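You operate a simulated robot arm through the tools that you are given. There is no shell and no other tool.

You run a simulated robot arm. Do the job below in one go: nothing can be reset, and whatever is moved stays where it is left.

TASK
Brake the low trolley and turn its two latches to HOLD.
Fine: brake on first; use the blue key on the silver and the gold latch; stand the key back in its holder.

The check looks at the end state, three seconds after you hand in, the way a careful person would. Anything else that was tipped, shoved, dropped, spilled or broken makes it a failure.

THE ROBOT
A 7-joint arm with a two-finger parallel gripper, fixed in place. Base frame: the origin is at the foot of the arm, x ahead of it, y to its left, z up. Readings come in cm, rad, newtons and seconds.
With the tool pointing down near the work surface it reaches from about 44 to 90 cm from the base axis. Its first joint turns from -2.007 to 2.007 rad. Payload 3.91 kg.
Tool frame: the origin (TCP) lies between the finger pads and is the grasp point; the fingertips stand 3 cm ahead of it; z points along the fingers, y is the line along which they close. The gripper opens to 11 cm. The fingers are 2 cm wide and 1 cm thick; the gripper's body (4.8 by 11.2 cm) begins 5.5 cm behind the TCP.
Orientation is told as [roll, pitch, yaw] about the base's x, y, z axes, in that order, counted from this pose: with the fingers straight down and closing along the base's y, the tool's x points along the base's -x, its y along +y and its z along -z.

THE INTERFACE
- The arm moves only by the tool servo_tool. Its argument "increments" is a list of rows, each an object (a shift or turn left out is 0, a gripper value left out holds the last) with "dp": the shift along the base's x, y, z in cm, a list of three; "turn": the turn, a rotation vector about the base's x, y, z in rad, a list of three; "jaw": the gripper command, from -1 (fully open) to 1 (shut), values between in proportion. In form: [{"dp": [x, y, z], "turn": [wx, wy, wz], "jaw": jaw}, ...]. A call has 1 to 20 rows; each row shifts and turns the commanded pose from where the row before left it. A row lasts 0.2 s, in which the tool goes at most 5 cm and 0.15 rad; a call with a longer step from one row to the next is refused whole, and so is a gripper value outside its range. Where a pose cannot be reached the arm comes as near as it can. A force on the tool above 90 N (or 10 N above the force at the start of the call, whichever is more), or a blocked arm, ends the call early, and 0.2 s more pass. The fingers move at their own pace (about 15.3 cm/s each) and stop on an object; they squeeze with about 34 N. The grip force told is the motor's: it shows also when the fingers shut on nothing. Time passes only in rows, and 0.2 s behind the last, so rows that do not move let the fingers close. It gives the time, the measured TCP pose, the force on the tool (base axes), the opening and the grip force at its end, in the units of the frame above (readings bear some noise), with the torque about the TCP (base axes, N m) and any sound that the robot's microphone picked up, and new pictures: "show" is both (left out), scene, wrist or none.
- Cameras (640 x 400 px; columns grow to the right, rows downward): "scene" is fixed at [22.03, 49.81, 123.19]; the picture's right is [-0.75, -0.66, 0.00], its down [-0.43, 0.49, -0.76] and it looks along [0.50, -0.57, -0.65] (base axes); focal length 316 px, centre (320, 200). "wrist" rides on the gripper at [7.2, 1.7, -10.3] in the tool frame; the picture's right is [-0.23, 0.97, 0.00], its down [-0.76, -0.18, -0.62] and it looks along [-0.61, -0.14, 0.78] (tool axes); focal length 222 px, centre (320, 200). There is no depth. A picture from a camera that has moved, and an enlarged one, comes with that camera's place and axes in the base frame and with its lens.
- lift_body(by): slides the trunk up (or, below 0, down) by that many cm; the arm rides with it, the base frame stays. It gives what a move gives, with no picture.
- inspect(camera, box): a new picture of the part [left, top, right, bottom] of that camera's present view, enlarged. No time passes.
- close_job(): hands the job in; it is judged then, once.

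Nothing tells you positions but the pictures and the camera data. Unless the task says otherwise, let go and move clear before handing in.

The tools are called after "Request:" as a command line: name --argument value ..., lists and objects as JSON in quotes. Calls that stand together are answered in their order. servo_tool: Moves the arm, as the interface text tells. Its arguments: {"type":"object","properties":{"increments":{"type":"array","items":{"type":"object","properties":{"dp":{"type":"array","items":{"type":"number"}},"turn":{"type":"array","items":{"type":"number"}},"jaw":{"type":"number"}}}},"show":{"type":"string","enum":["both","scene","wrist","none"]}},"required":["increments"]} The other tools are called the same way: lift_body (by) slides the trunk up or down; inspect (camera, box) takes an enlarged picture of a part of a camera's view; close_job () hands the job in.

At the start:

```text
time_s: 0.0
tcp_pos: [32.36, 25.31, 102.19]
orientation: [0.0, 0.001, 0.0]
force: [0.2, 0.5, 0.1]
moment: [0.02, 0.0, 0.0]
finger_gap: 11.03
finger_force: 0.0
trunk travel left (down, up): [-60.0, 39.0]
```

scene: 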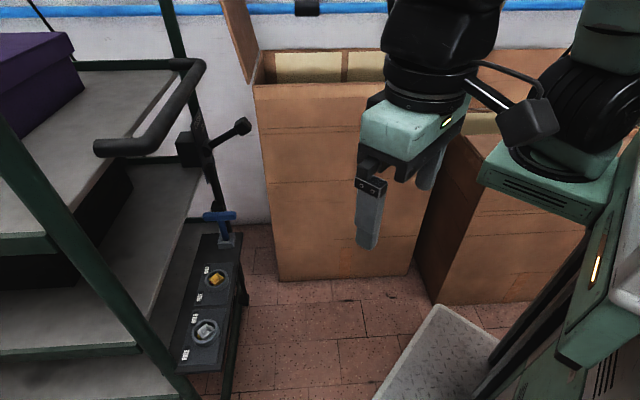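
wrist: 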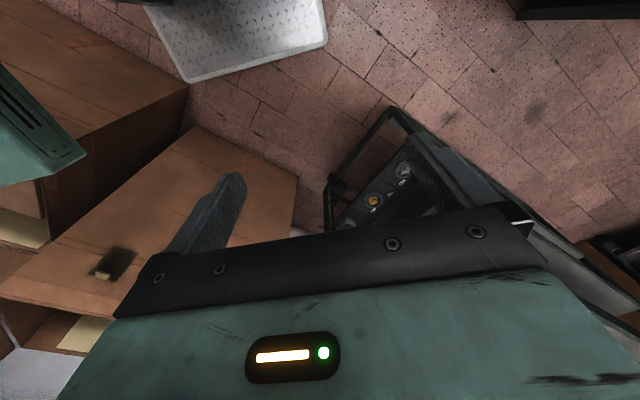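

I see a trolley on the left of the scene picture, with a panel low down carrying a gold and a silver latch and a blue key standing in a holder, and a lever with a ball knob on the trolley's post. I'll look closer before moving.

Request:
inspect --camera "scene" --box '[160, 180, 280, 400]'

Request:
inspect --camera "scene" --box '[80, 40, 280, 200]'

Request:
inspect --camera "wrist" --box '[300, 80, 540, 250]'

Request:
inspect --camera "scene" --box '[0, 0, 260, 400]'

```text
1.82 times, centred on (220, 290) of scene
camera zoom: at [22.03, 49.81, 123.19], right [-0.75, -0.66, 0.0], down [-0.43, 0.49, -0.76], along [0.5, -0.57, -0.65], focal length 576 px, centre (502, 36)
```

zoom: 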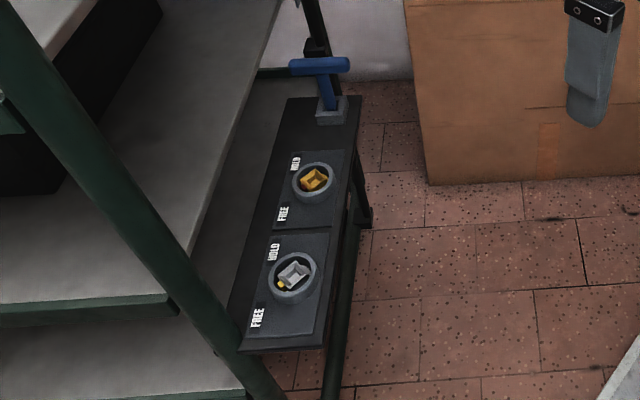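

```text
2.50 times, centred on (180, 120) of scene
camera zoom: at [22.03, 49.81, 123.19], right [-0.75, -0.66, 0.0], down [-0.43, 0.49, -0.76], along [0.5, -0.57, -0.65], focal length 791 px, centre (670, 400)
```

zoom: 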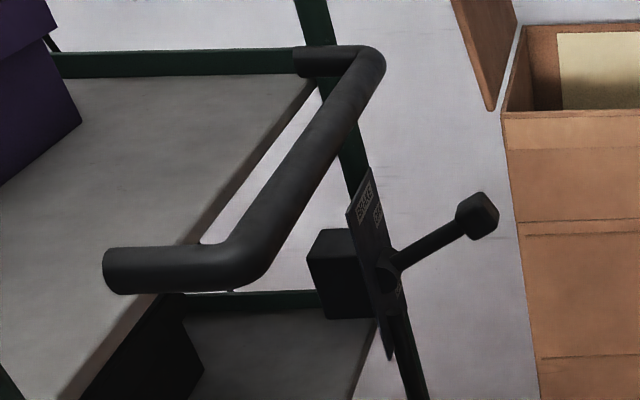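

```text
2.35 times, centred on (420, 165) of wrist
camera zoom: at [25.04, 27.06, 112.5], right [0.23, 0.97, 0.0], down [0.76, -0.18, 0.62], along [0.61, -0.14, -0.78], focal length 523 px, centre (85, 282)
```

zoom: 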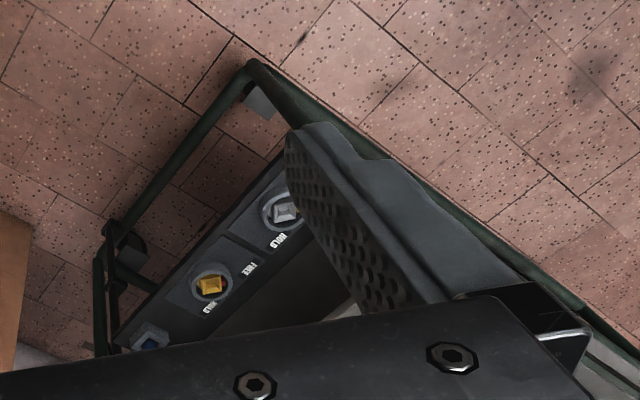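

```text
1.00 times, centred on (130, 200) of scene (not enlarged: the box is as wide or as high as the picture)
camera zoom: at [22.03, 49.81, 123.19], right [-0.75, -0.66, 0.0], down [-0.43, 0.49, -0.76], along [0.5, -0.57, -0.65], focal length 316 px, centre (510, 200)
```

zoom: 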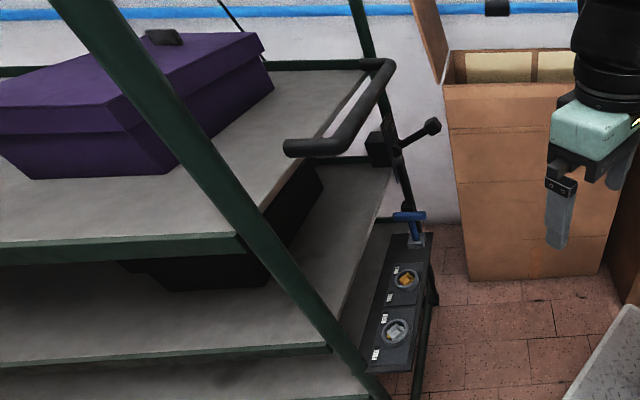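

The panel lies at about z 62, with gold near (68, 33), silver near (60, 42) and the key near (75, 25). The brake lever is on the post behind the key. I'll zoom in further on the labels.

Request:
inspect --camera "scene" --box '[170, 105, 260, 165]'

Request:
inspect --camera "scene" --box '[190, 255, 250, 295]'

Request:
inspect --camera "scene" --box '[175, 305, 235, 365]'

Request:
inspect --camera "scene" --box '[190, 195, 260, 255]'

```text
6.67 times, centred on (215, 135) of scene
camera zoom: at [22.03, 49.81, 123.19], right [-0.75, -0.66, 0.0], down [-0.43, 0.49, -0.76], along [0.5, -0.57, -0.65], focal length 2110 px, centre (1020, 633)
```

zoom: 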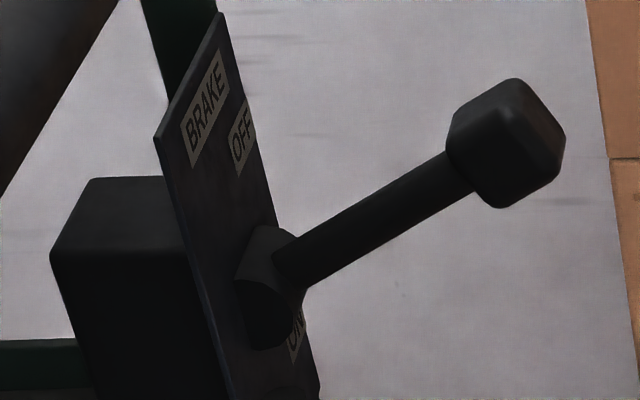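

```text
10.00 times, centred on (220, 275) of scene
camera zoom: at [22.03, 49.81, 123.19], right [-0.75, -0.66, 0.0], down [-0.43, 0.49, -0.76], along [0.5, -0.57, -0.65], focal length 3165 px, centre (1320, -550)
```

zoom: 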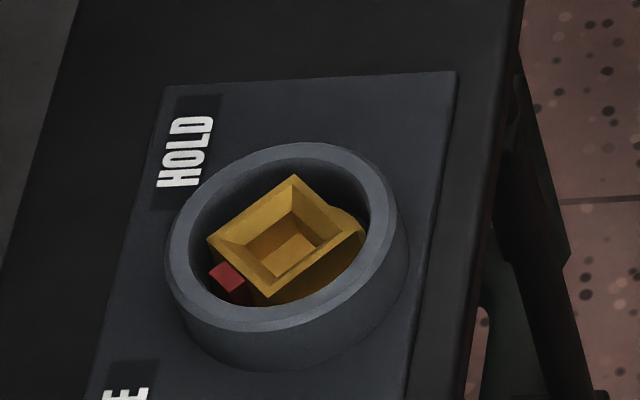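

```text
6.67 times, centred on (205, 335) of scene
camera zoom: at [22.03, 49.81, 123.19], right [-0.75, -0.66, 0.0], down [-0.43, 0.49, -0.76], along [0.5, -0.57, -0.65], focal length 2110 px, centre (1087, -700)
```

zoom: 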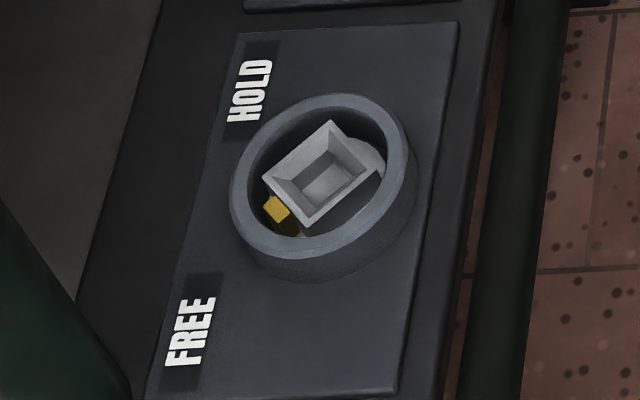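

```text
6.67 times, centred on (225, 225) of scene
camera zoom: at [22.03, 49.81, 123.19], right [-0.75, -0.66, 0.0], down [-0.43, 0.49, -0.76], along [0.5, -0.57, -0.65], focal length 2110 px, centre (953, 33)
```

zoom: 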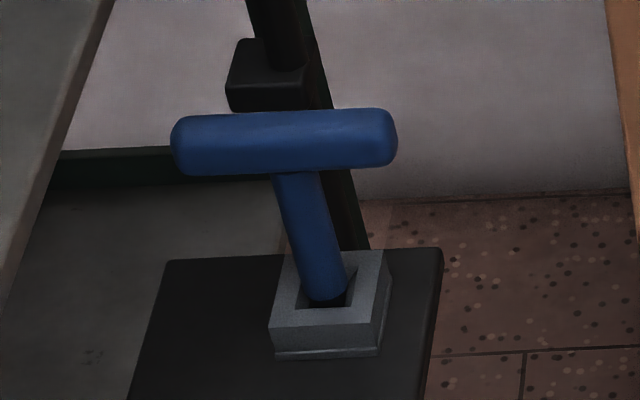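

The latches' markers point to FREE, which is the +y side, and HOLD is on the +x side. The brake lever sticks out from the post, with OFF above and ON below. I'll turn the wrist camera towards the trolley for a second viewpoint.

Request:
servo_tool --increments '[{"dp": [0, -2, 0], "turn": [0, 0, 0.14]}, {"dp": [0, -2, 0], "turn": [0, 0, 0.14]}, {"dp": [0, -2, 0], "turn": [0, 0, 0.14]}, {"dp": [0, -2, 0], "turn": [0, 0, 0.14]}, {"dp": [0, -2, 0], "turn": [0, 0, 0.14]}, {"dp": [0, -2, 0], "turn": [0, 0, 0.1]}, {"turn": [0.1, -0.1, 0]}, {"turn": [0.1, -0.1, 0]}, {"turn": [0.1, -0.1, 0]}]' --show "both"

```text
time_s: 2.0
tcp_pos: [32.55, 14.05, 103.01]
orientation: [-0.009, -0.422, 0.796]
force: [-1.4, 1.5, 0.5]
moment: [-0.04, -0.17, -0.09]
finger_gap: 11.0
finger_force: 0.0
out of reach, approached as far as the arm can: row 9
trunk travel left (down, up): [-60.0, 39.0]
camera wrist: at [23.65, 7.64, 109.38], right [-0.55, 0.83, 0.09], down [0.43, 0.19, 0.88], along [0.72, 0.52, -0.46], focal length 222 px, centre (320, 200)
```

scene: 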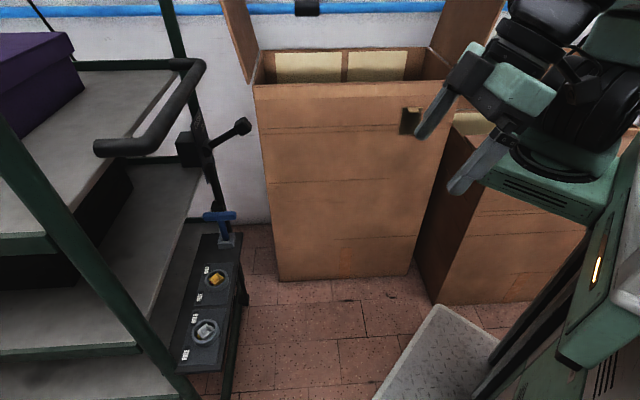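
wrist: 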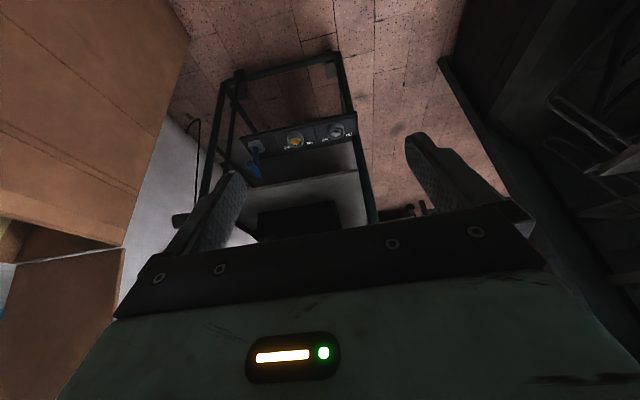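

The wrist view shows the trolley end upside-down, with the panel, the blue key and the posts. I'll enlarge it to triangulate.

Request:
inspect --camera "wrist" --box '[160, 100, 320, 250]'

Request:
inspect --camera "wrist" --box '[220, 100, 400, 220]'

Request:
inspect --camera "wrist" --box '[180, 30, 440, 230]'

```text
2.67 times, centred on (240, 175) of wrist
camera zoom: at [23.65, 7.64, 109.38], right [-0.55, 0.83, 0.09], down [0.43, 0.19, 0.88], along [0.72, 0.52, -0.46], focal length 592 px, centre (533, 267)
```

zoom: 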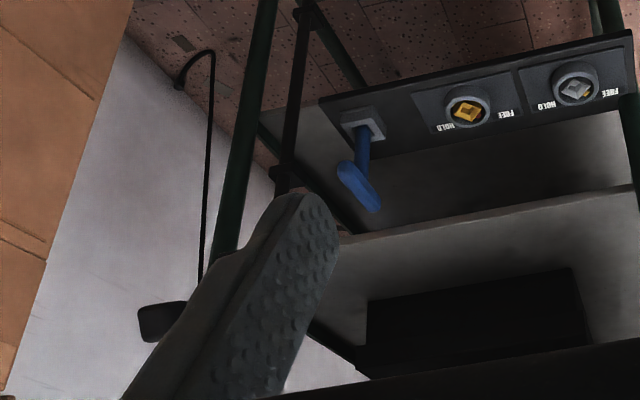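

```text
3.33 times, centred on (310, 160) of wrist
camera zoom: at [23.65, 7.64, 109.38], right [-0.55, 0.83, 0.09], down [0.43, 0.19, 0.88], along [0.72, 0.52, -0.46], focal length 740 px, centre (353, 333)
```

zoom: 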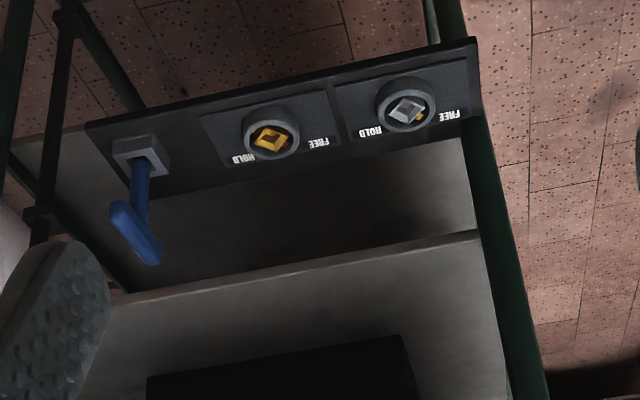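

```text
2.00 times, centred on (310, 130) of wrist
camera zoom: at [23.65, 7.64, 109.38], right [-0.55, 0.83, 0.09], down [0.43, 0.19, 0.88], along [0.72, 0.52, -0.46], focal length 444 px, centre (340, 340)
```

zoom: 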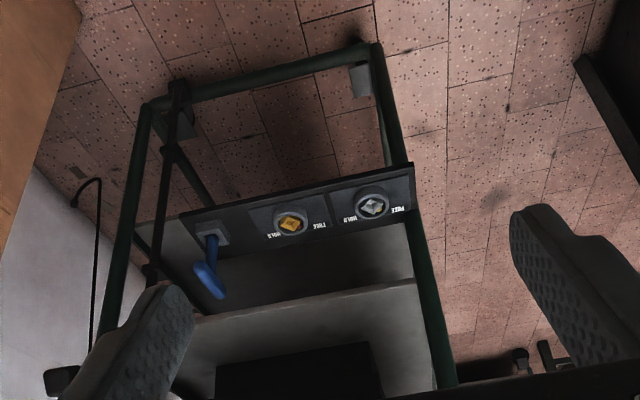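

By triangulation the brake knob is at about (83.6, 8.6, 85.8), its hub at (90.5, 15.6, 80), and the key's T-bar at (77, 24, 70). A push handle crosses above the panel at z about 99, so I'll keep the tool tilted outward. Next I move out towards the knob.

Request:
servo_tool --increments '[{"dp": [4, -0.6, 0]}, {"dp": [4, -0.6, 0]}, {"dp": [4, -0.6, 0]}, {"dp": [4, -0.6, 0]}, {"dp": [4, -0.6, 0]}, {"dp": [4, -0.6, 0]}, {"dp": [4, -0.6, 0]}, {"dp": [4, -0.6, 0]}, {"dp": [4, -0.6, 0]}, {"dp": [4, -0.6, 0]}]' --show "both"

```text
time_s: 4.2
tcp_pos: [72.55, 7.97, 102.96]
orientation: [-0.006, -0.425, 0.801]
force: [-0.3, -0.2, 0.0]
moment: [0.01, 0.01, -0.04]
finger_gap: 11.01
finger_force: 0.1
trunk travel left (down, up): [-60.0, 39.0]
camera wrist: at [63.75, 1.52, 109.3], right [-0.55, 0.83, 0.09], down [0.43, 0.19, 0.88], along [0.71, 0.53, -0.46], focal length 222 px, centre (320, 200)
```

scene: 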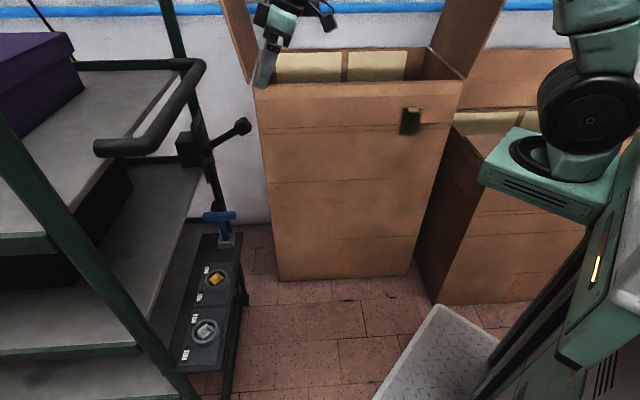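
wrist: 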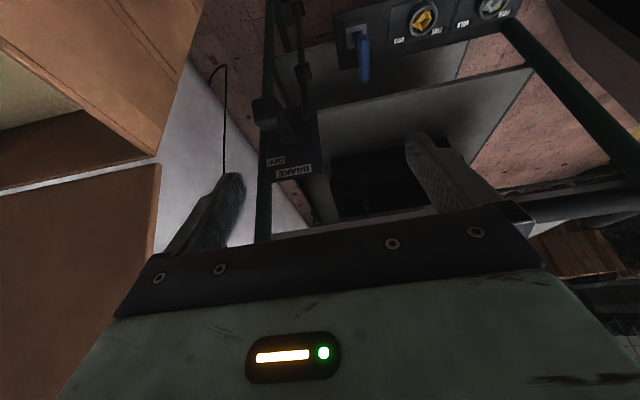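

Good view of the brake plate now. I'll zoom to refine the knob and hub positions.

Request:
inspect --camera "wrist" --box '[230, 60, 350, 200]'

Request:
inspect --camera "wrist" --box '[320, 0, 540, 130]'

Request:
inspect --camera "scene" --box '[200, 0, 360, 100]'

```text
2.86 times, centred on (290, 130) of wrist
camera zoom: at [63.75, 1.52, 109.3], right [-0.55, 0.83, 0.09], down [0.43, 0.19, 0.88], along [0.71, 0.53, -0.46], focal length 635 px, centre (406, 400)
```

zoom: 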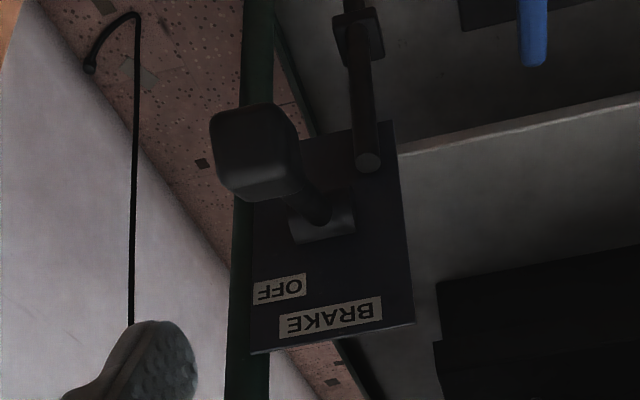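

```text
2.91 times, centred on (430, 65) of wrist
camera zoom: at [63.75, 1.52, 109.3], right [-0.55, 0.83, 0.09], down [0.43, 0.19, 0.88], along [0.71, 0.53, -0.46], focal length 646 px, centre (0, 593)
```

zoom: 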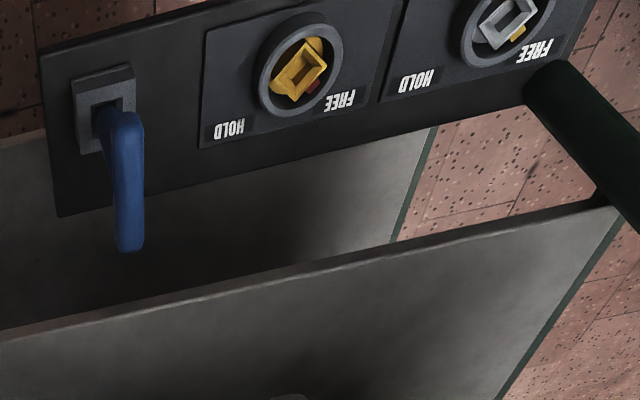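

```text
4.00 times, centred on (280, 50) of scene
camera zoom: at [22.03, 49.81, 123.19], right [-0.75, -0.66, 0.0], down [-0.43, 0.49, -0.76], along [0.5, -0.57, -0.65], focal length 1266 px, centre (480, 800)
```

zoom: 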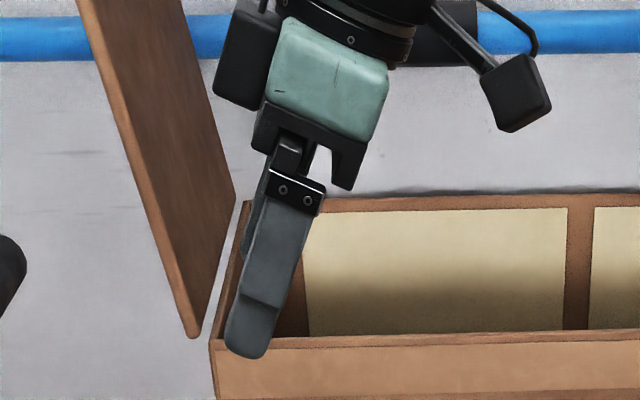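

The knob refines to about (83.4, 8.8, 85.8), and ON is a downward swing of the lever. I move to a pre-grasp along the tool axis with the fingers straddling the knob.

Request:
servo_tool --increments '[{"dp": [3.7, -1.35, -2]}, {"dp": [3.65, -1.35, -4]}, {"dp": [0.5, 0.5, -1.6]}, {"dp": [0.5, 0.5, -1.6]}, {"dp": [0.5, 0.5, -1.6]}, {"dp": [0.5, 0.5, -1.6]}, {}]' --show "both"

```text
refused: row 2 steps farther than a row can; nothing moved
```

Request:
servo_tool --increments '[{"dp": [3.7, -1.35, -2]}, {"dp": [3.65, -1.35, -2]}, {"dp": [0, 0, -2]}, {"dp": [0.5, 0.5, -1.6]}, {"dp": [0.5, 0.5, -1.6]}, {"dp": [0.5, 0.5, -1.6]}, {"dp": [0.5, 0.5, -1.6]}, {}]' --show "both"

```text
time_s: 6.0
tcp_pos: [81.86, 7.48, 90.41]
orientation: [-0.007, -0.424, 0.8]
force: [0.6, 0.1, -0.4]
moment: [0.0, 0.01, -0.03]
finger_gap: 10.99
finger_force: 0.1
trunk travel left (down, up): [-60.0, 39.0]
camera wrist: at [72.93, 0.92, 96.85], right [-0.55, 0.83, 0.09], down [0.43, 0.19, 0.88], along [0.71, 0.53, -0.46], focal length 222 px, centre (320, 200)
```

scene: 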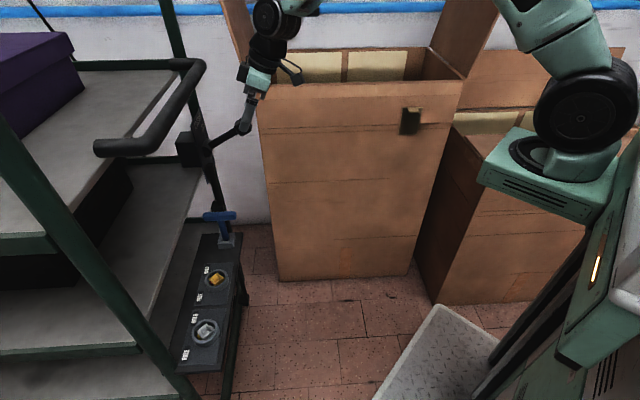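
wrist: 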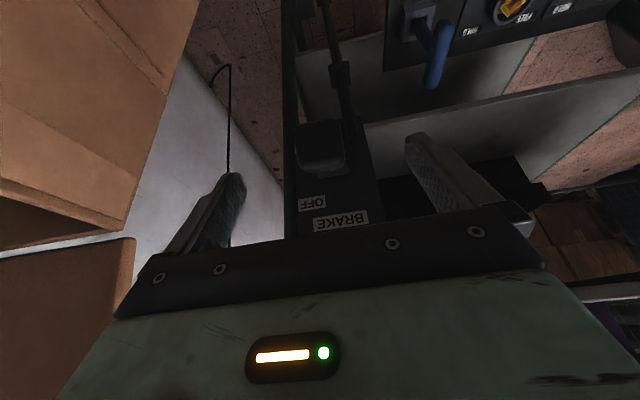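

The knob is centred between the fingers, about 5 cm ahead. I advance onto it and close.

Request:
servo_tool --increments '[{"dp": [0.5, 0.45, -1.5]}, {"dp": [0.5, 0.45, -1.5]}, {"dp": [0.5, 0.4, -1.5]}, {"jaw": 1}, {"jaw": 1}, {"jaw": 1}]' --show "both"

```text
time_s: 7.4
tcp_pos: [83.22, 8.91, 86.13]
orientation: [-0.004, -0.423, 0.8]
force: [-11.8, 9.1, 1.0]
moment: [0.25, 0.25, -0.64]
finger_gap: 3.38
finger_force: 45.0
trunk travel left (down, up): [-60.0, 39.0]
camera wrist: at [74.35, 2.39, 92.46], right [-0.55, 0.83, 0.09], down [0.43, 0.19, 0.88], along [0.71, 0.53, -0.46], focal length 222 px, centre (320, 200)
```

scene: 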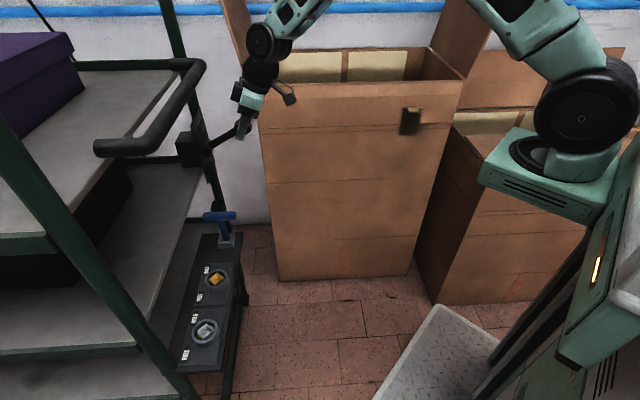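
wrist: 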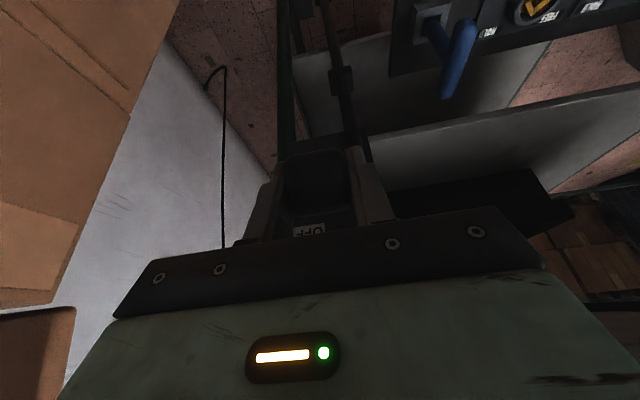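

The knob is gripped with a 3.4 cm gap. I'll swing the lever down along its arc while watching the force.

Request:
servo_tool --increments '[{"dp": [-0.15, 0.15, 0]}, {"dp": [-0.4, -0.4, -1.06]}, {"dp": [-0.32, -0.32, -1.12]}, {"dp": [-0.24, -0.24, -1.15]}, {"dp": [-0.14, -0.14, -1.19]}, {"dp": [-0.06, -0.06, -1.2]}, {}]' --show "both"

```text
time_s: 9.0
tcp_pos: [82.01, 7.7, 80.37]
orientation: [-0.006, -0.424, 0.803]
force: [-8.7, 9.5, 9.6]
moment: [0.9, -0.84, -0.96]
finger_gap: 3.4
finger_force: 45.2
trunk travel left (down, up): [-60.0, 39.0]
camera wrist: at [73.12, 1.21, 86.68], right [-0.55, 0.83, 0.09], down [0.43, 0.19, 0.88], along [0.71, 0.53, -0.46], focal length 222 px, centre (320, 200)
```

scene: 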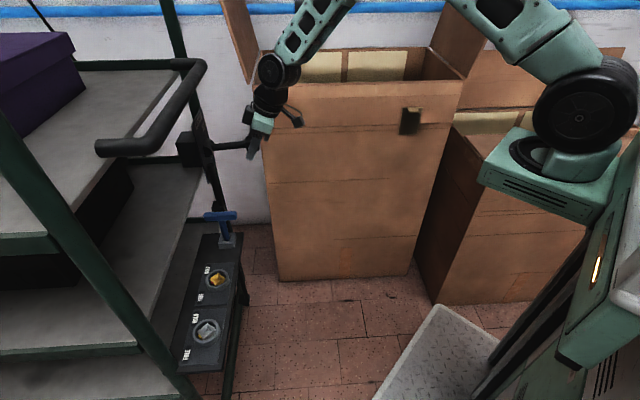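
wrist: 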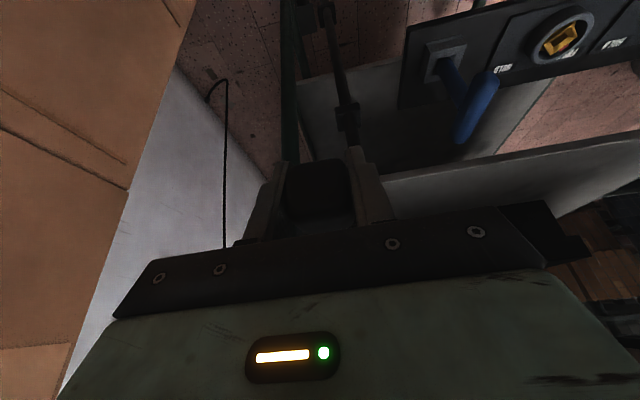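

The lever is now about horizontal and moving freely. I continue down towards ON.

Request:
servo_tool --increments '[{"dp": [0.03, 0.03, -1.2]}, {"dp": [0.12, 0.12, -1.19]}, {"dp": [0.2, 0.2, -1.17]}, {"dp": [0.29, 0.29, -1.13]}, {"dp": [0.37, 0.37, -1.09]}, {}]' --show "both"

```text
time_s: 10.4
tcp_pos: [82.89, 8.49, 74.39]
orientation: [-0.005, -0.422, 0.801]
force: [-23.1, -2.3, 0.6]
moment: [0.74, -0.95, -1.02]
finger_gap: 3.41
finger_force: 44.4
trunk travel left (down, up): [-60.0, 39.0]
camera wrist: at [74.03, 2.11, 80.82], right [-0.55, 0.83, 0.09], down [0.43, 0.19, 0.88], along [0.71, 0.53, -0.47], focal length 222 px, centre (320, 200)
```

scene: 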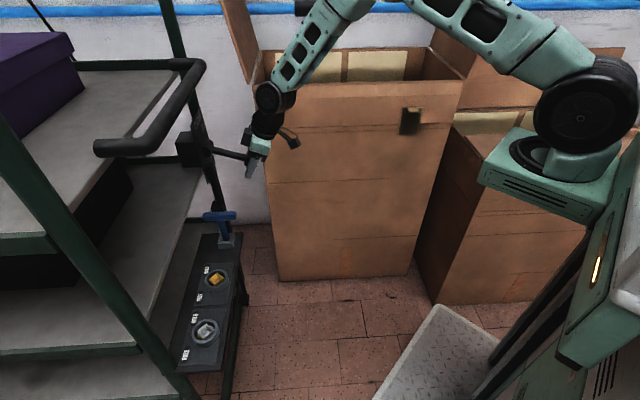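
wrist: 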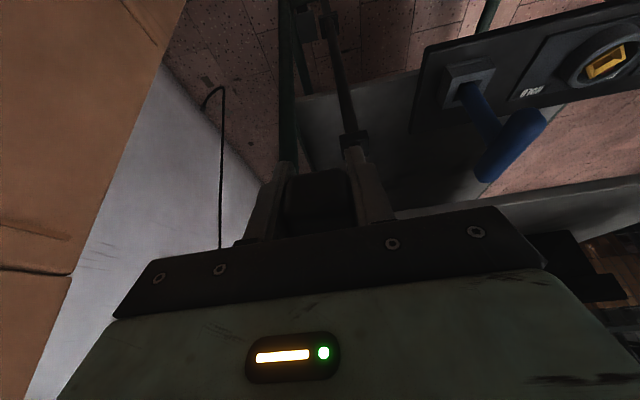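

The hand has followed the arc down. I'll inspect the lever and see how far it has turned.

Request:
inspect --camera "scene" --box '[170, 105, 290, 195]'

Request:
inspect --camera "wrist" --box '[240, 100, 400, 250]'

```text
4.44 times, centred on (230, 150) of scene
camera zoom: at [22.03, 49.81, 123.19], right [-0.75, -0.66, 0.0], down [-0.43, 0.49, -0.76], along [0.5, -0.57, -0.65], focal length 1407 px, centre (720, 422)
```

zoom: 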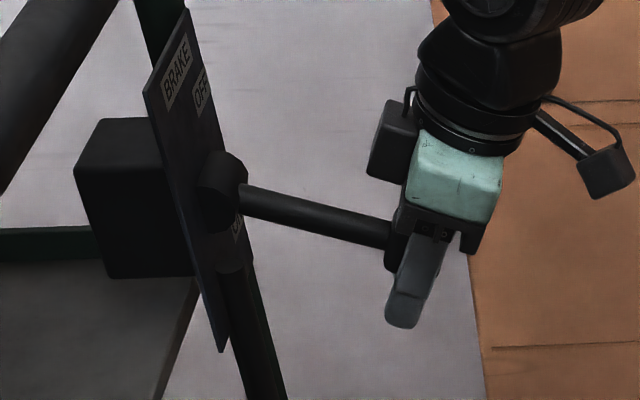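

```text
2.67 times, centred on (320, 175) of wrist
camera zoom: at [74.03, 2.11, 80.82], right [-0.55, 0.83, 0.09], down [0.43, 0.19, 0.88], along [0.71, 0.53, -0.47], focal length 592 px, centre (320, 267)
```

zoom: 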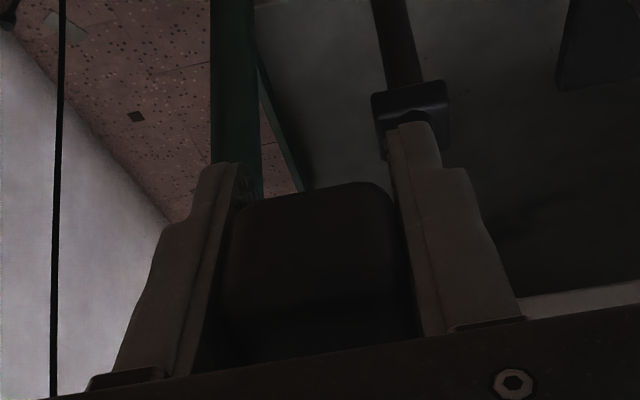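

The lever is about 25–28° below horizontal. I continue in small steps and look for the end stop.

Request:
servo_tool --increments '[{"dp": [0.1, 0.1, -0.5]}, {"dp": [0.2, 0.2, -0.5]}, {}]' --show "scene"

```text
time_s: 11.2
tcp_pos: [83.15, 9.09, 73.55]
orientation: [-0.006, -0.425, 0.803]
force: [-22.2, 0.7, 0.4]
moment: [1.01, -1.13, -0.89]
finger_gap: 3.4
finger_force: 45.4
trunk travel left (down, up): [-60.0, 39.0]
```

scene: 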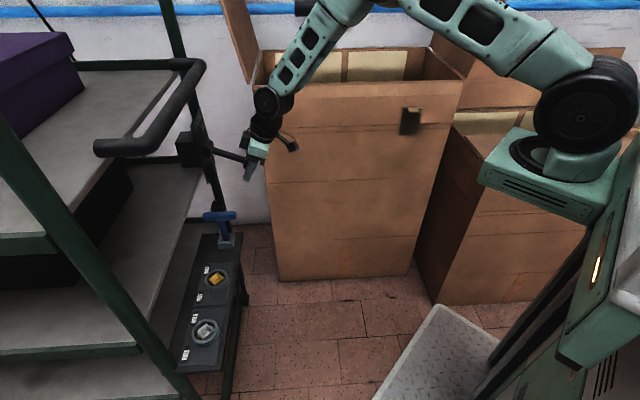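

Request:
servo_tool --increments '[{"dp": [0.2, 0.2, -0.45]}, {"dp": [0.22, 0.22, -0.45]}, {"dp": [0.22, 0.22, -0.43]}, {}]' --show "scene"

```text
time_s: 12.2
tcp_pos: [83.9, 9.55, 72.33]
orientation: [-0.008, -0.425, 0.802]
force: [-33.0, -5.3, 18.2]
moment: [0.27, 0.02, -0.9]
finger_gap: 3.39
finger_force: 45.1
trunk travel left (down, up): [-60.0, 39.0]
```

scene: 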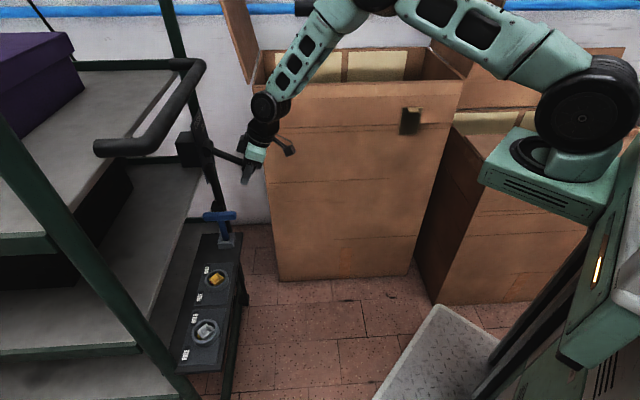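

The force is rising, so the stop may be reached. I'll look closely.

Request:
inspect --camera "scene" --box '[170, 105, 290, 195]'

Request:
servo_tool --increments '[{"dp": [0.0, 0.1, -0.3]}, {}]' --show "wrist"

```text
4.44 times, centred on (230, 150) of scene
camera zoom: at [22.03, 49.81, 123.19], right [-0.75, -0.66, 0.0], down [-0.43, 0.49, -0.76], along [0.5, -0.57, -0.65], focal length 1407 px, centre (720, 422)
```

zoom: 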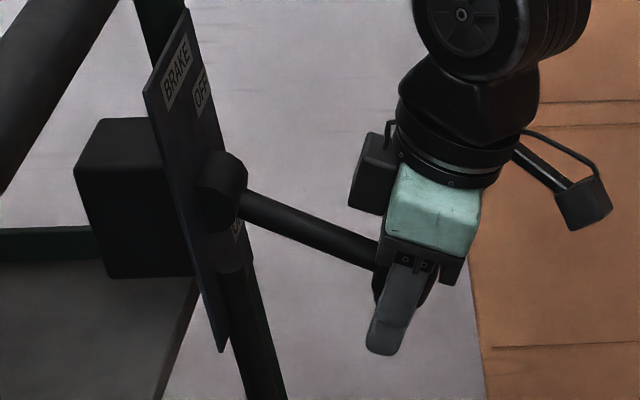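

```text
time_s: 12.8
tcp_pos: [84.0, 9.8, 72.13]
orientation: [-0.009, -0.43, 0.802]
force: [-23.9, -1.7, 28.1]
moment: [0.28, 0.27, -0.81]
finger_gap: 3.38
finger_force: 45.1
trunk travel left (down, up): [-60.0, 39.0]
camera wrist: at [75.13, 3.24, 78.51], right [-0.55, 0.83, 0.09], down [0.42, 0.19, 0.89], along [0.72, 0.53, -0.46], focal length 222 px, centre (320, 200)
```

wrist: 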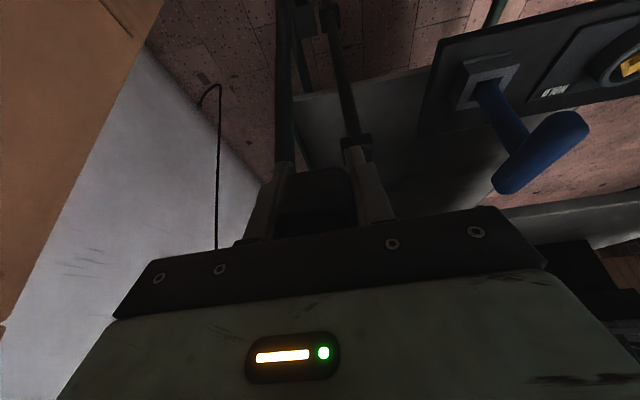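

The lever resists about 30 N and sits about as far below horizontal as it began above, so it looks to be at its stop. I give one more small tangential push, then release and look.

Request:
servo_tool --increments '[{"dp": [0.08, 0.12, -0.25]}, {}, {"jaw": -1}, {"jaw": -1}, {"jaw": -1}]' --show "both"

```text
time_s: 14.0
tcp_pos: [84.07, 9.81, 71.7]
orientation: [-0.005, -0.425, 0.801]
force: [-0.1, 0.1, 0.3]
moment: [0.02, 0.02, 0.02]
finger_gap: 11.0
finger_force: 0.1
trunk travel left (down, up): [-60.0, 39.0]
camera wrist: at [75.22, 3.29, 78.03], right [-0.55, 0.83, 0.09], down [0.43, 0.19, 0.88], along [0.71, 0.53, -0.46], focal length 222 px, centre (320, 200)
```

scene: 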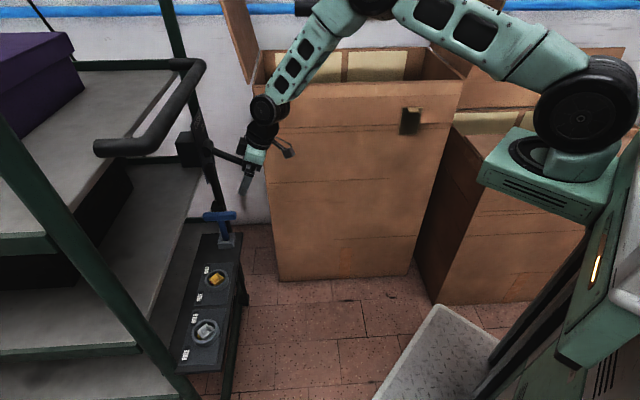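
wrist: 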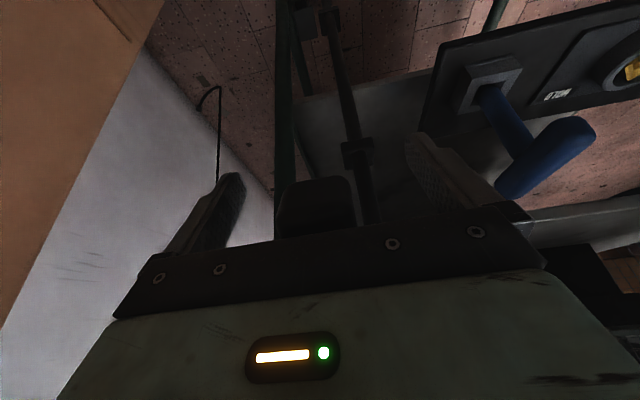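

Released cleanly. I retreat along the tool axis to see the lever.

Request:
servo_tool --increments '[{"dp": [-0.6, -0.6, 1.8]}, {"dp": [-0.9, -0.9, 2.7]}, {"dp": [-1.0, -1.0, 3]}, {"dp": [-1.5, -1.5, 3]}, {"dp": [-2, -2, 3]}, {"dp": [-2, -1, 3]}, {"dp": [-2, 0, 3]}, {}]' --show "both"

Request:
inspect --camera "scene" --box '[170, 105, 290, 195]'

Request:
inspect --camera "wrist" --box '[230, 0, 430, 200]'

```text
time_s: 15.8
tcp_pos: [74.07, 2.66, 91.13]
orientation: [-0.006, -0.423, 0.801]
force: [-0.8, -0.3, -0.3]
moment: [0.01, 0.03, 0.02]
finger_gap: 11.0
finger_force: 0.0
trunk travel left (down, up): [-60.0, 39.0]
camera wrist: at [65.22, -3.89, 97.47], right [-0.55, 0.83, 0.09], down [0.43, 0.19, 0.88], along [0.71, 0.53, -0.46], focal length 222 px, centre (320, 200)
```

scene: 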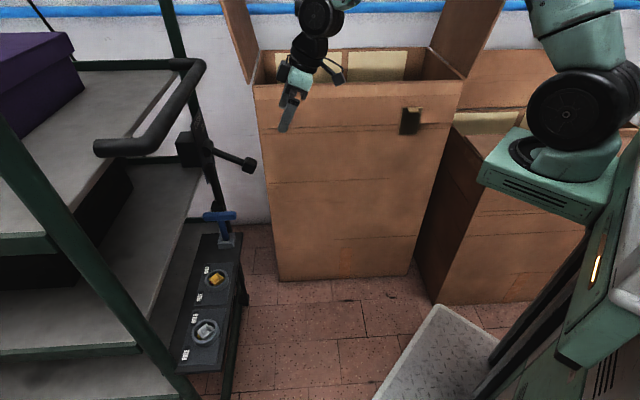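
wrist: 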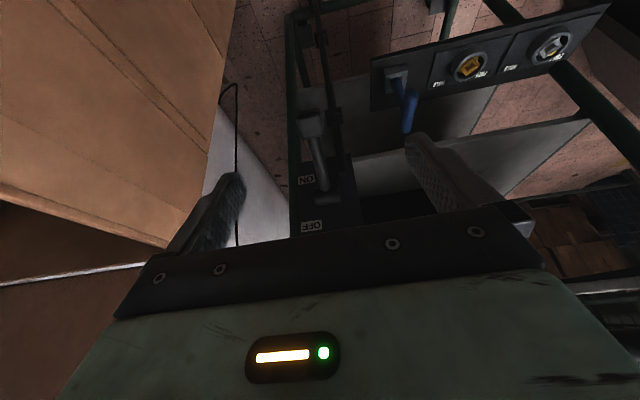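

```text
4.44 times, centred on (230, 150) of scene
camera zoom: at [22.03, 49.81, 123.19], right [-0.75, -0.66, 0.0], down [-0.43, 0.49, -0.76], along [0.5, -0.57, -0.65], focal length 1407 px, centre (720, 422)
```

zoom: 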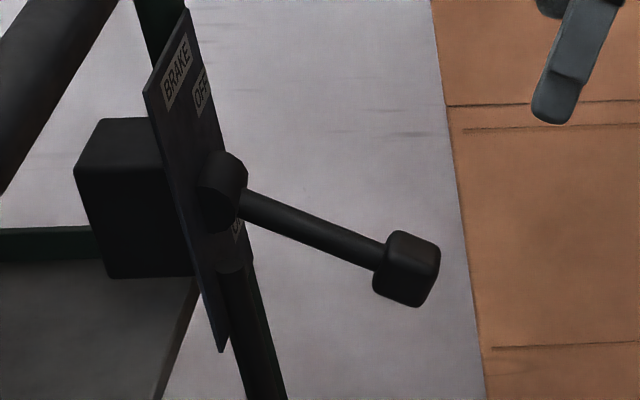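

```text
2.00 times, centred on (330, 100) of wrist
camera zoom: at [65.22, -3.89, 97.47], right [-0.55, 0.83, 0.09], down [0.43, 0.19, 0.88], along [0.71, 0.53, -0.46], focal length 444 px, centre (300, 400)
```

zoom: 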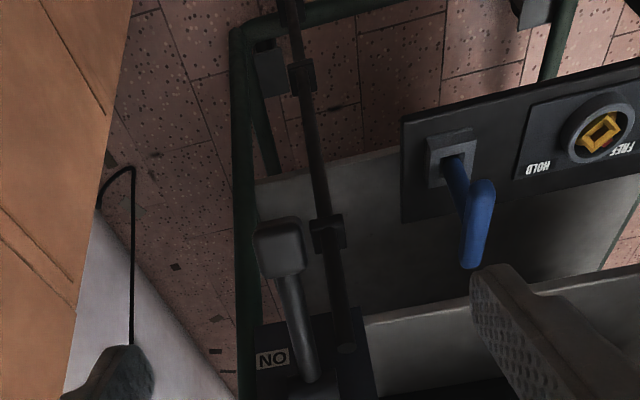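

The brake lever has stayed down at ON. Next is the key: I'll tilt a bit more and move to a pre-grasp in front of its T-bar at about (77, 24, 70.2).

Request:
servo_tool --increments '[{"dp": [-0.47, 4.1, 0]}, {"dp": [-0.47, 4.1, 0]}, {"dp": [-0.47, 4.1, 0], "turn": [0.062, -0.062, 0]}, {"dp": [-0.47, 4.1, 0], "turn": [0.062, -0.062, 0]}, {"dp": [0, 0, -2.75]}, {"dp": [0, 0, -2.75]}, {"dp": [0, 0, -2.75]}, {}]' --show "both"

```text
time_s: 17.6
tcp_pos: [72.29, 19.08, 82.91]
orientation: [-0.011, -0.601, 0.801]
force: [0.8, 0.5, -0.2]
moment: [0.0, -0.01, 0.02]
finger_gap: 11.01
finger_force: 0.2
trunk travel left (down, up): [-60.0, 39.0]
camera wrist: at [62.79, 11.89, 87.28], right [-0.57, 0.81, 0.12], down [0.31, 0.08, 0.95], along [0.76, 0.57, -0.3], focal length 222 px, centre (320, 200)
```

scene: 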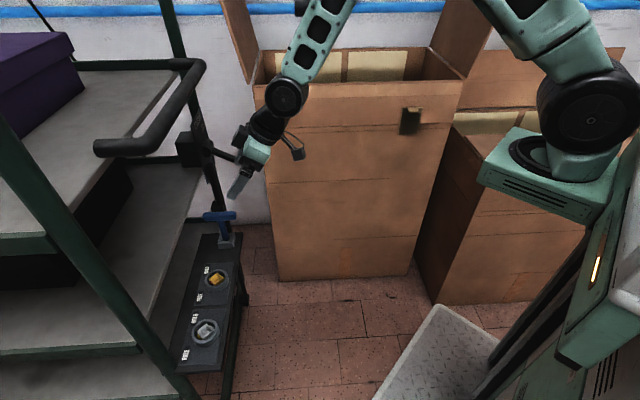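
wrist: 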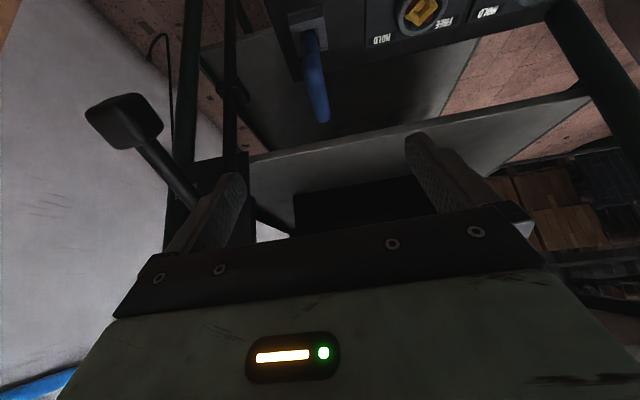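

I'm in front of the key. I'll zoom on it to refine its axis and direction.

Request:
inspect --camera "wrist" --box '[270, 0, 390, 130]'

Request:
inspect --camera "scene" --box '[190, 150, 290, 250]'

```text
3.08 times, centred on (330, 65) of wrist
camera zoom: at [62.79, 11.89, 87.28], right [-0.57, 0.81, 0.12], down [0.31, 0.08, 0.95], along [0.76, 0.57, -0.3], focal length 684 px, centre (289, 615)
```

zoom: 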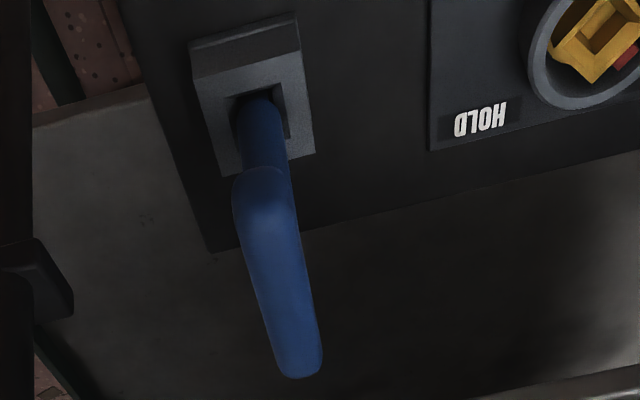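

```text
4.00 times, centred on (240, 200) of scene
camera zoom: at [22.03, 49.81, 123.19], right [-0.75, -0.66, 0.0], down [-0.43, 0.49, -0.76], along [0.5, -0.57, -0.65], focal length 1266 px, centre (640, 200)
```

zoom: 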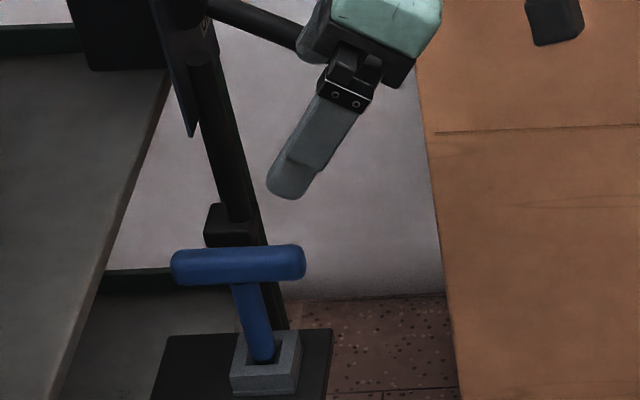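

The bar centre comes out at (76.9, 23.9, 70.2), with the bar at 45°. I advance with the fingers open astride the bar.

Request:
servo_tool --increments '[{"dp": [0.92, 0.97, -2.54], "turn": [0, 0, -0.02]}, {"dp": [0.92, 0.97, -2.54]}, {"dp": [0.92, 0.97, -2.54]}, {"dp": [0.92, 0.97, -2.54]}, {}]' --show "both"

Request:
inspect --camera "wrist" --box '[220, 80, 440, 250]'

Request:
inspect --camera "scene" --box '[190, 150, 290, 250]'

```text
time_s: 18.8
tcp_pos: [75.94, 23.16, 72.5]
orientation: [-0.012, -0.601, 0.784]
force: [-1.0, -0.3, 0.1]
moment: [-0.05, -0.01, 0.01]
finger_gap: 11.03
finger_force: 0.1
trunk travel left (down, up): [-60.0, 39.0]
camera wrist: at [66.23, 16.12, 76.9], right [-0.55, 0.83, 0.12], down [0.32, 0.07, 0.95], along [0.77, 0.56, -0.3], focal length 222 px, centre (320, 200)
```

scene: 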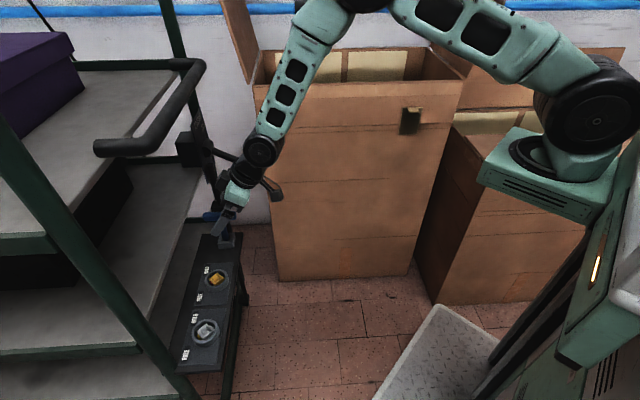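
wrist: 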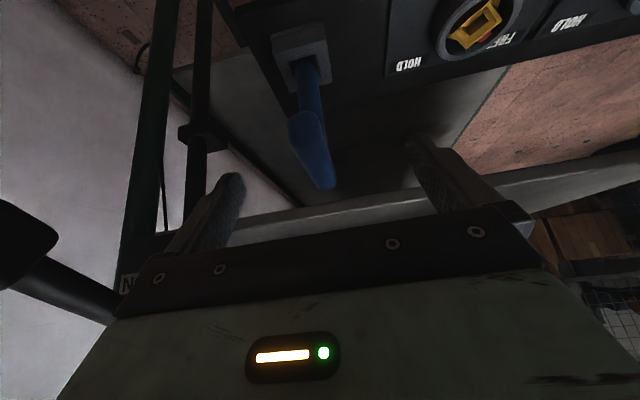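

```text
2.35 times, centred on (330, 165) of wrist
camera zoom: at [66.23, 16.12, 76.9], right [-0.55, 0.83, 0.12], down [0.32, 0.07, 0.95], along [0.77, 0.56, -0.3], focal length 523 px, centre (296, 282)
```

zoom: 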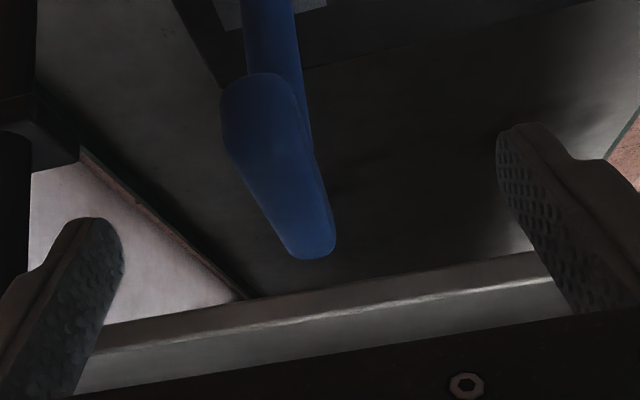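

```text
4.00 times, centred on (240, 200) of scene
camera zoom: at [22.03, 49.81, 123.19], right [-0.75, -0.66, 0.0], down [-0.43, 0.49, -0.76], along [0.5, -0.57, -0.65], focal length 1266 px, centre (640, 200)
```

zoom: 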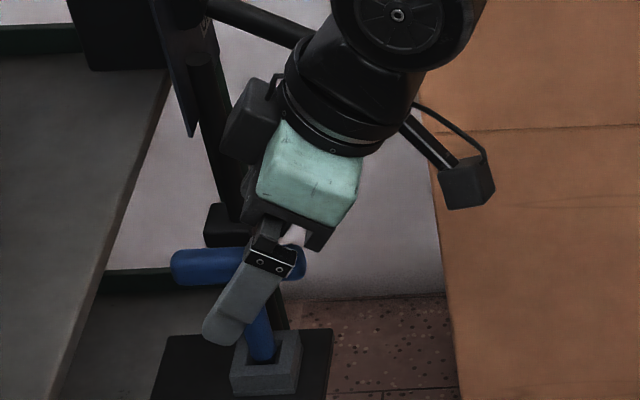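

The bar is centred between the fingers. I make the final advance and close on the T-bar.

Request:
servo_tool --increments '[{"dp": [0.45, 0.4, -1.15]}, {"dp": [0.46, 0.39, -1.15]}, {}, {"jaw": 0.5}, {"jaw": 1}, {"jaw": 1}, {"jaw": 1}]' --show "both"

Request:
inspect --camera "scene" --box '[190, 150, 290, 250]'

Request:
inspect --camera "wrist" --box '[220, 80, 440, 250]'

```text
time_s: 20.4
tcp_pos: [76.87, 23.88, 70.28]
orientation: [-0.01, -0.598, 0.783]
force: [0.1, 0.4, 0.8]
moment: [0.07, 0.02, -0.01]
finger_gap: 1.77
finger_force: 33.6
trunk travel left (down, up): [-60.0, 39.0]
camera wrist: at [67.17, 16.86, 74.6], right [-0.55, 0.83, 0.12], down [0.32, 0.07, 0.95], along [0.77, 0.56, -0.3], focal length 222 px, centre (320, 200)
```

scene: 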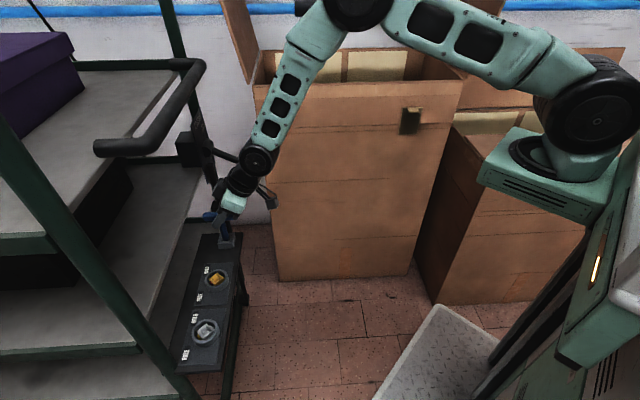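
wrist: 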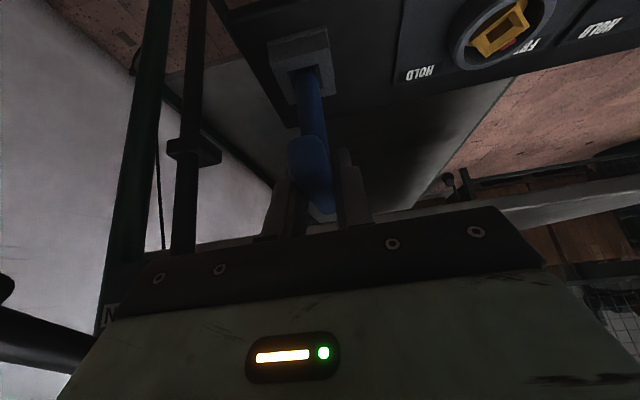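

```text
4.00 times, centred on (240, 200) of scene
camera zoom: at [22.03, 49.81, 123.19], right [-0.75, -0.66, 0.0], down [-0.43, 0.49, -0.76], along [0.5, -0.57, -0.65], focal length 1266 px, centre (640, 200)
```

zoom: 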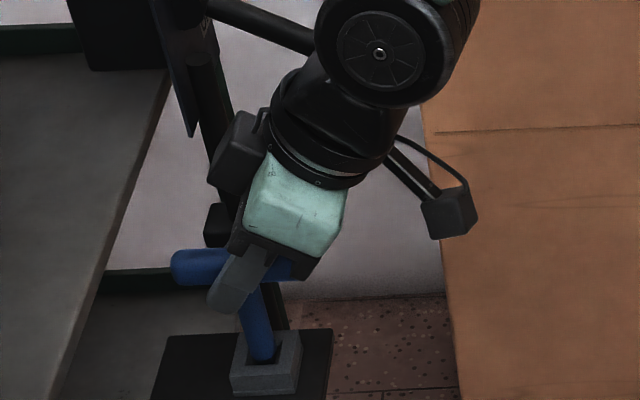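

```text
2.35 times, centred on (330, 165) of wrist
camera zoom: at [67.17, 16.86, 74.6], right [-0.55, 0.83, 0.12], down [0.32, 0.07, 0.95], along [0.77, 0.56, -0.3], focal length 523 px, centre (296, 282)
```

zoom: 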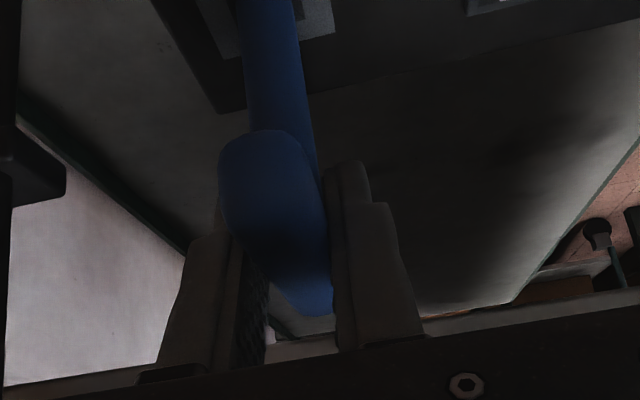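

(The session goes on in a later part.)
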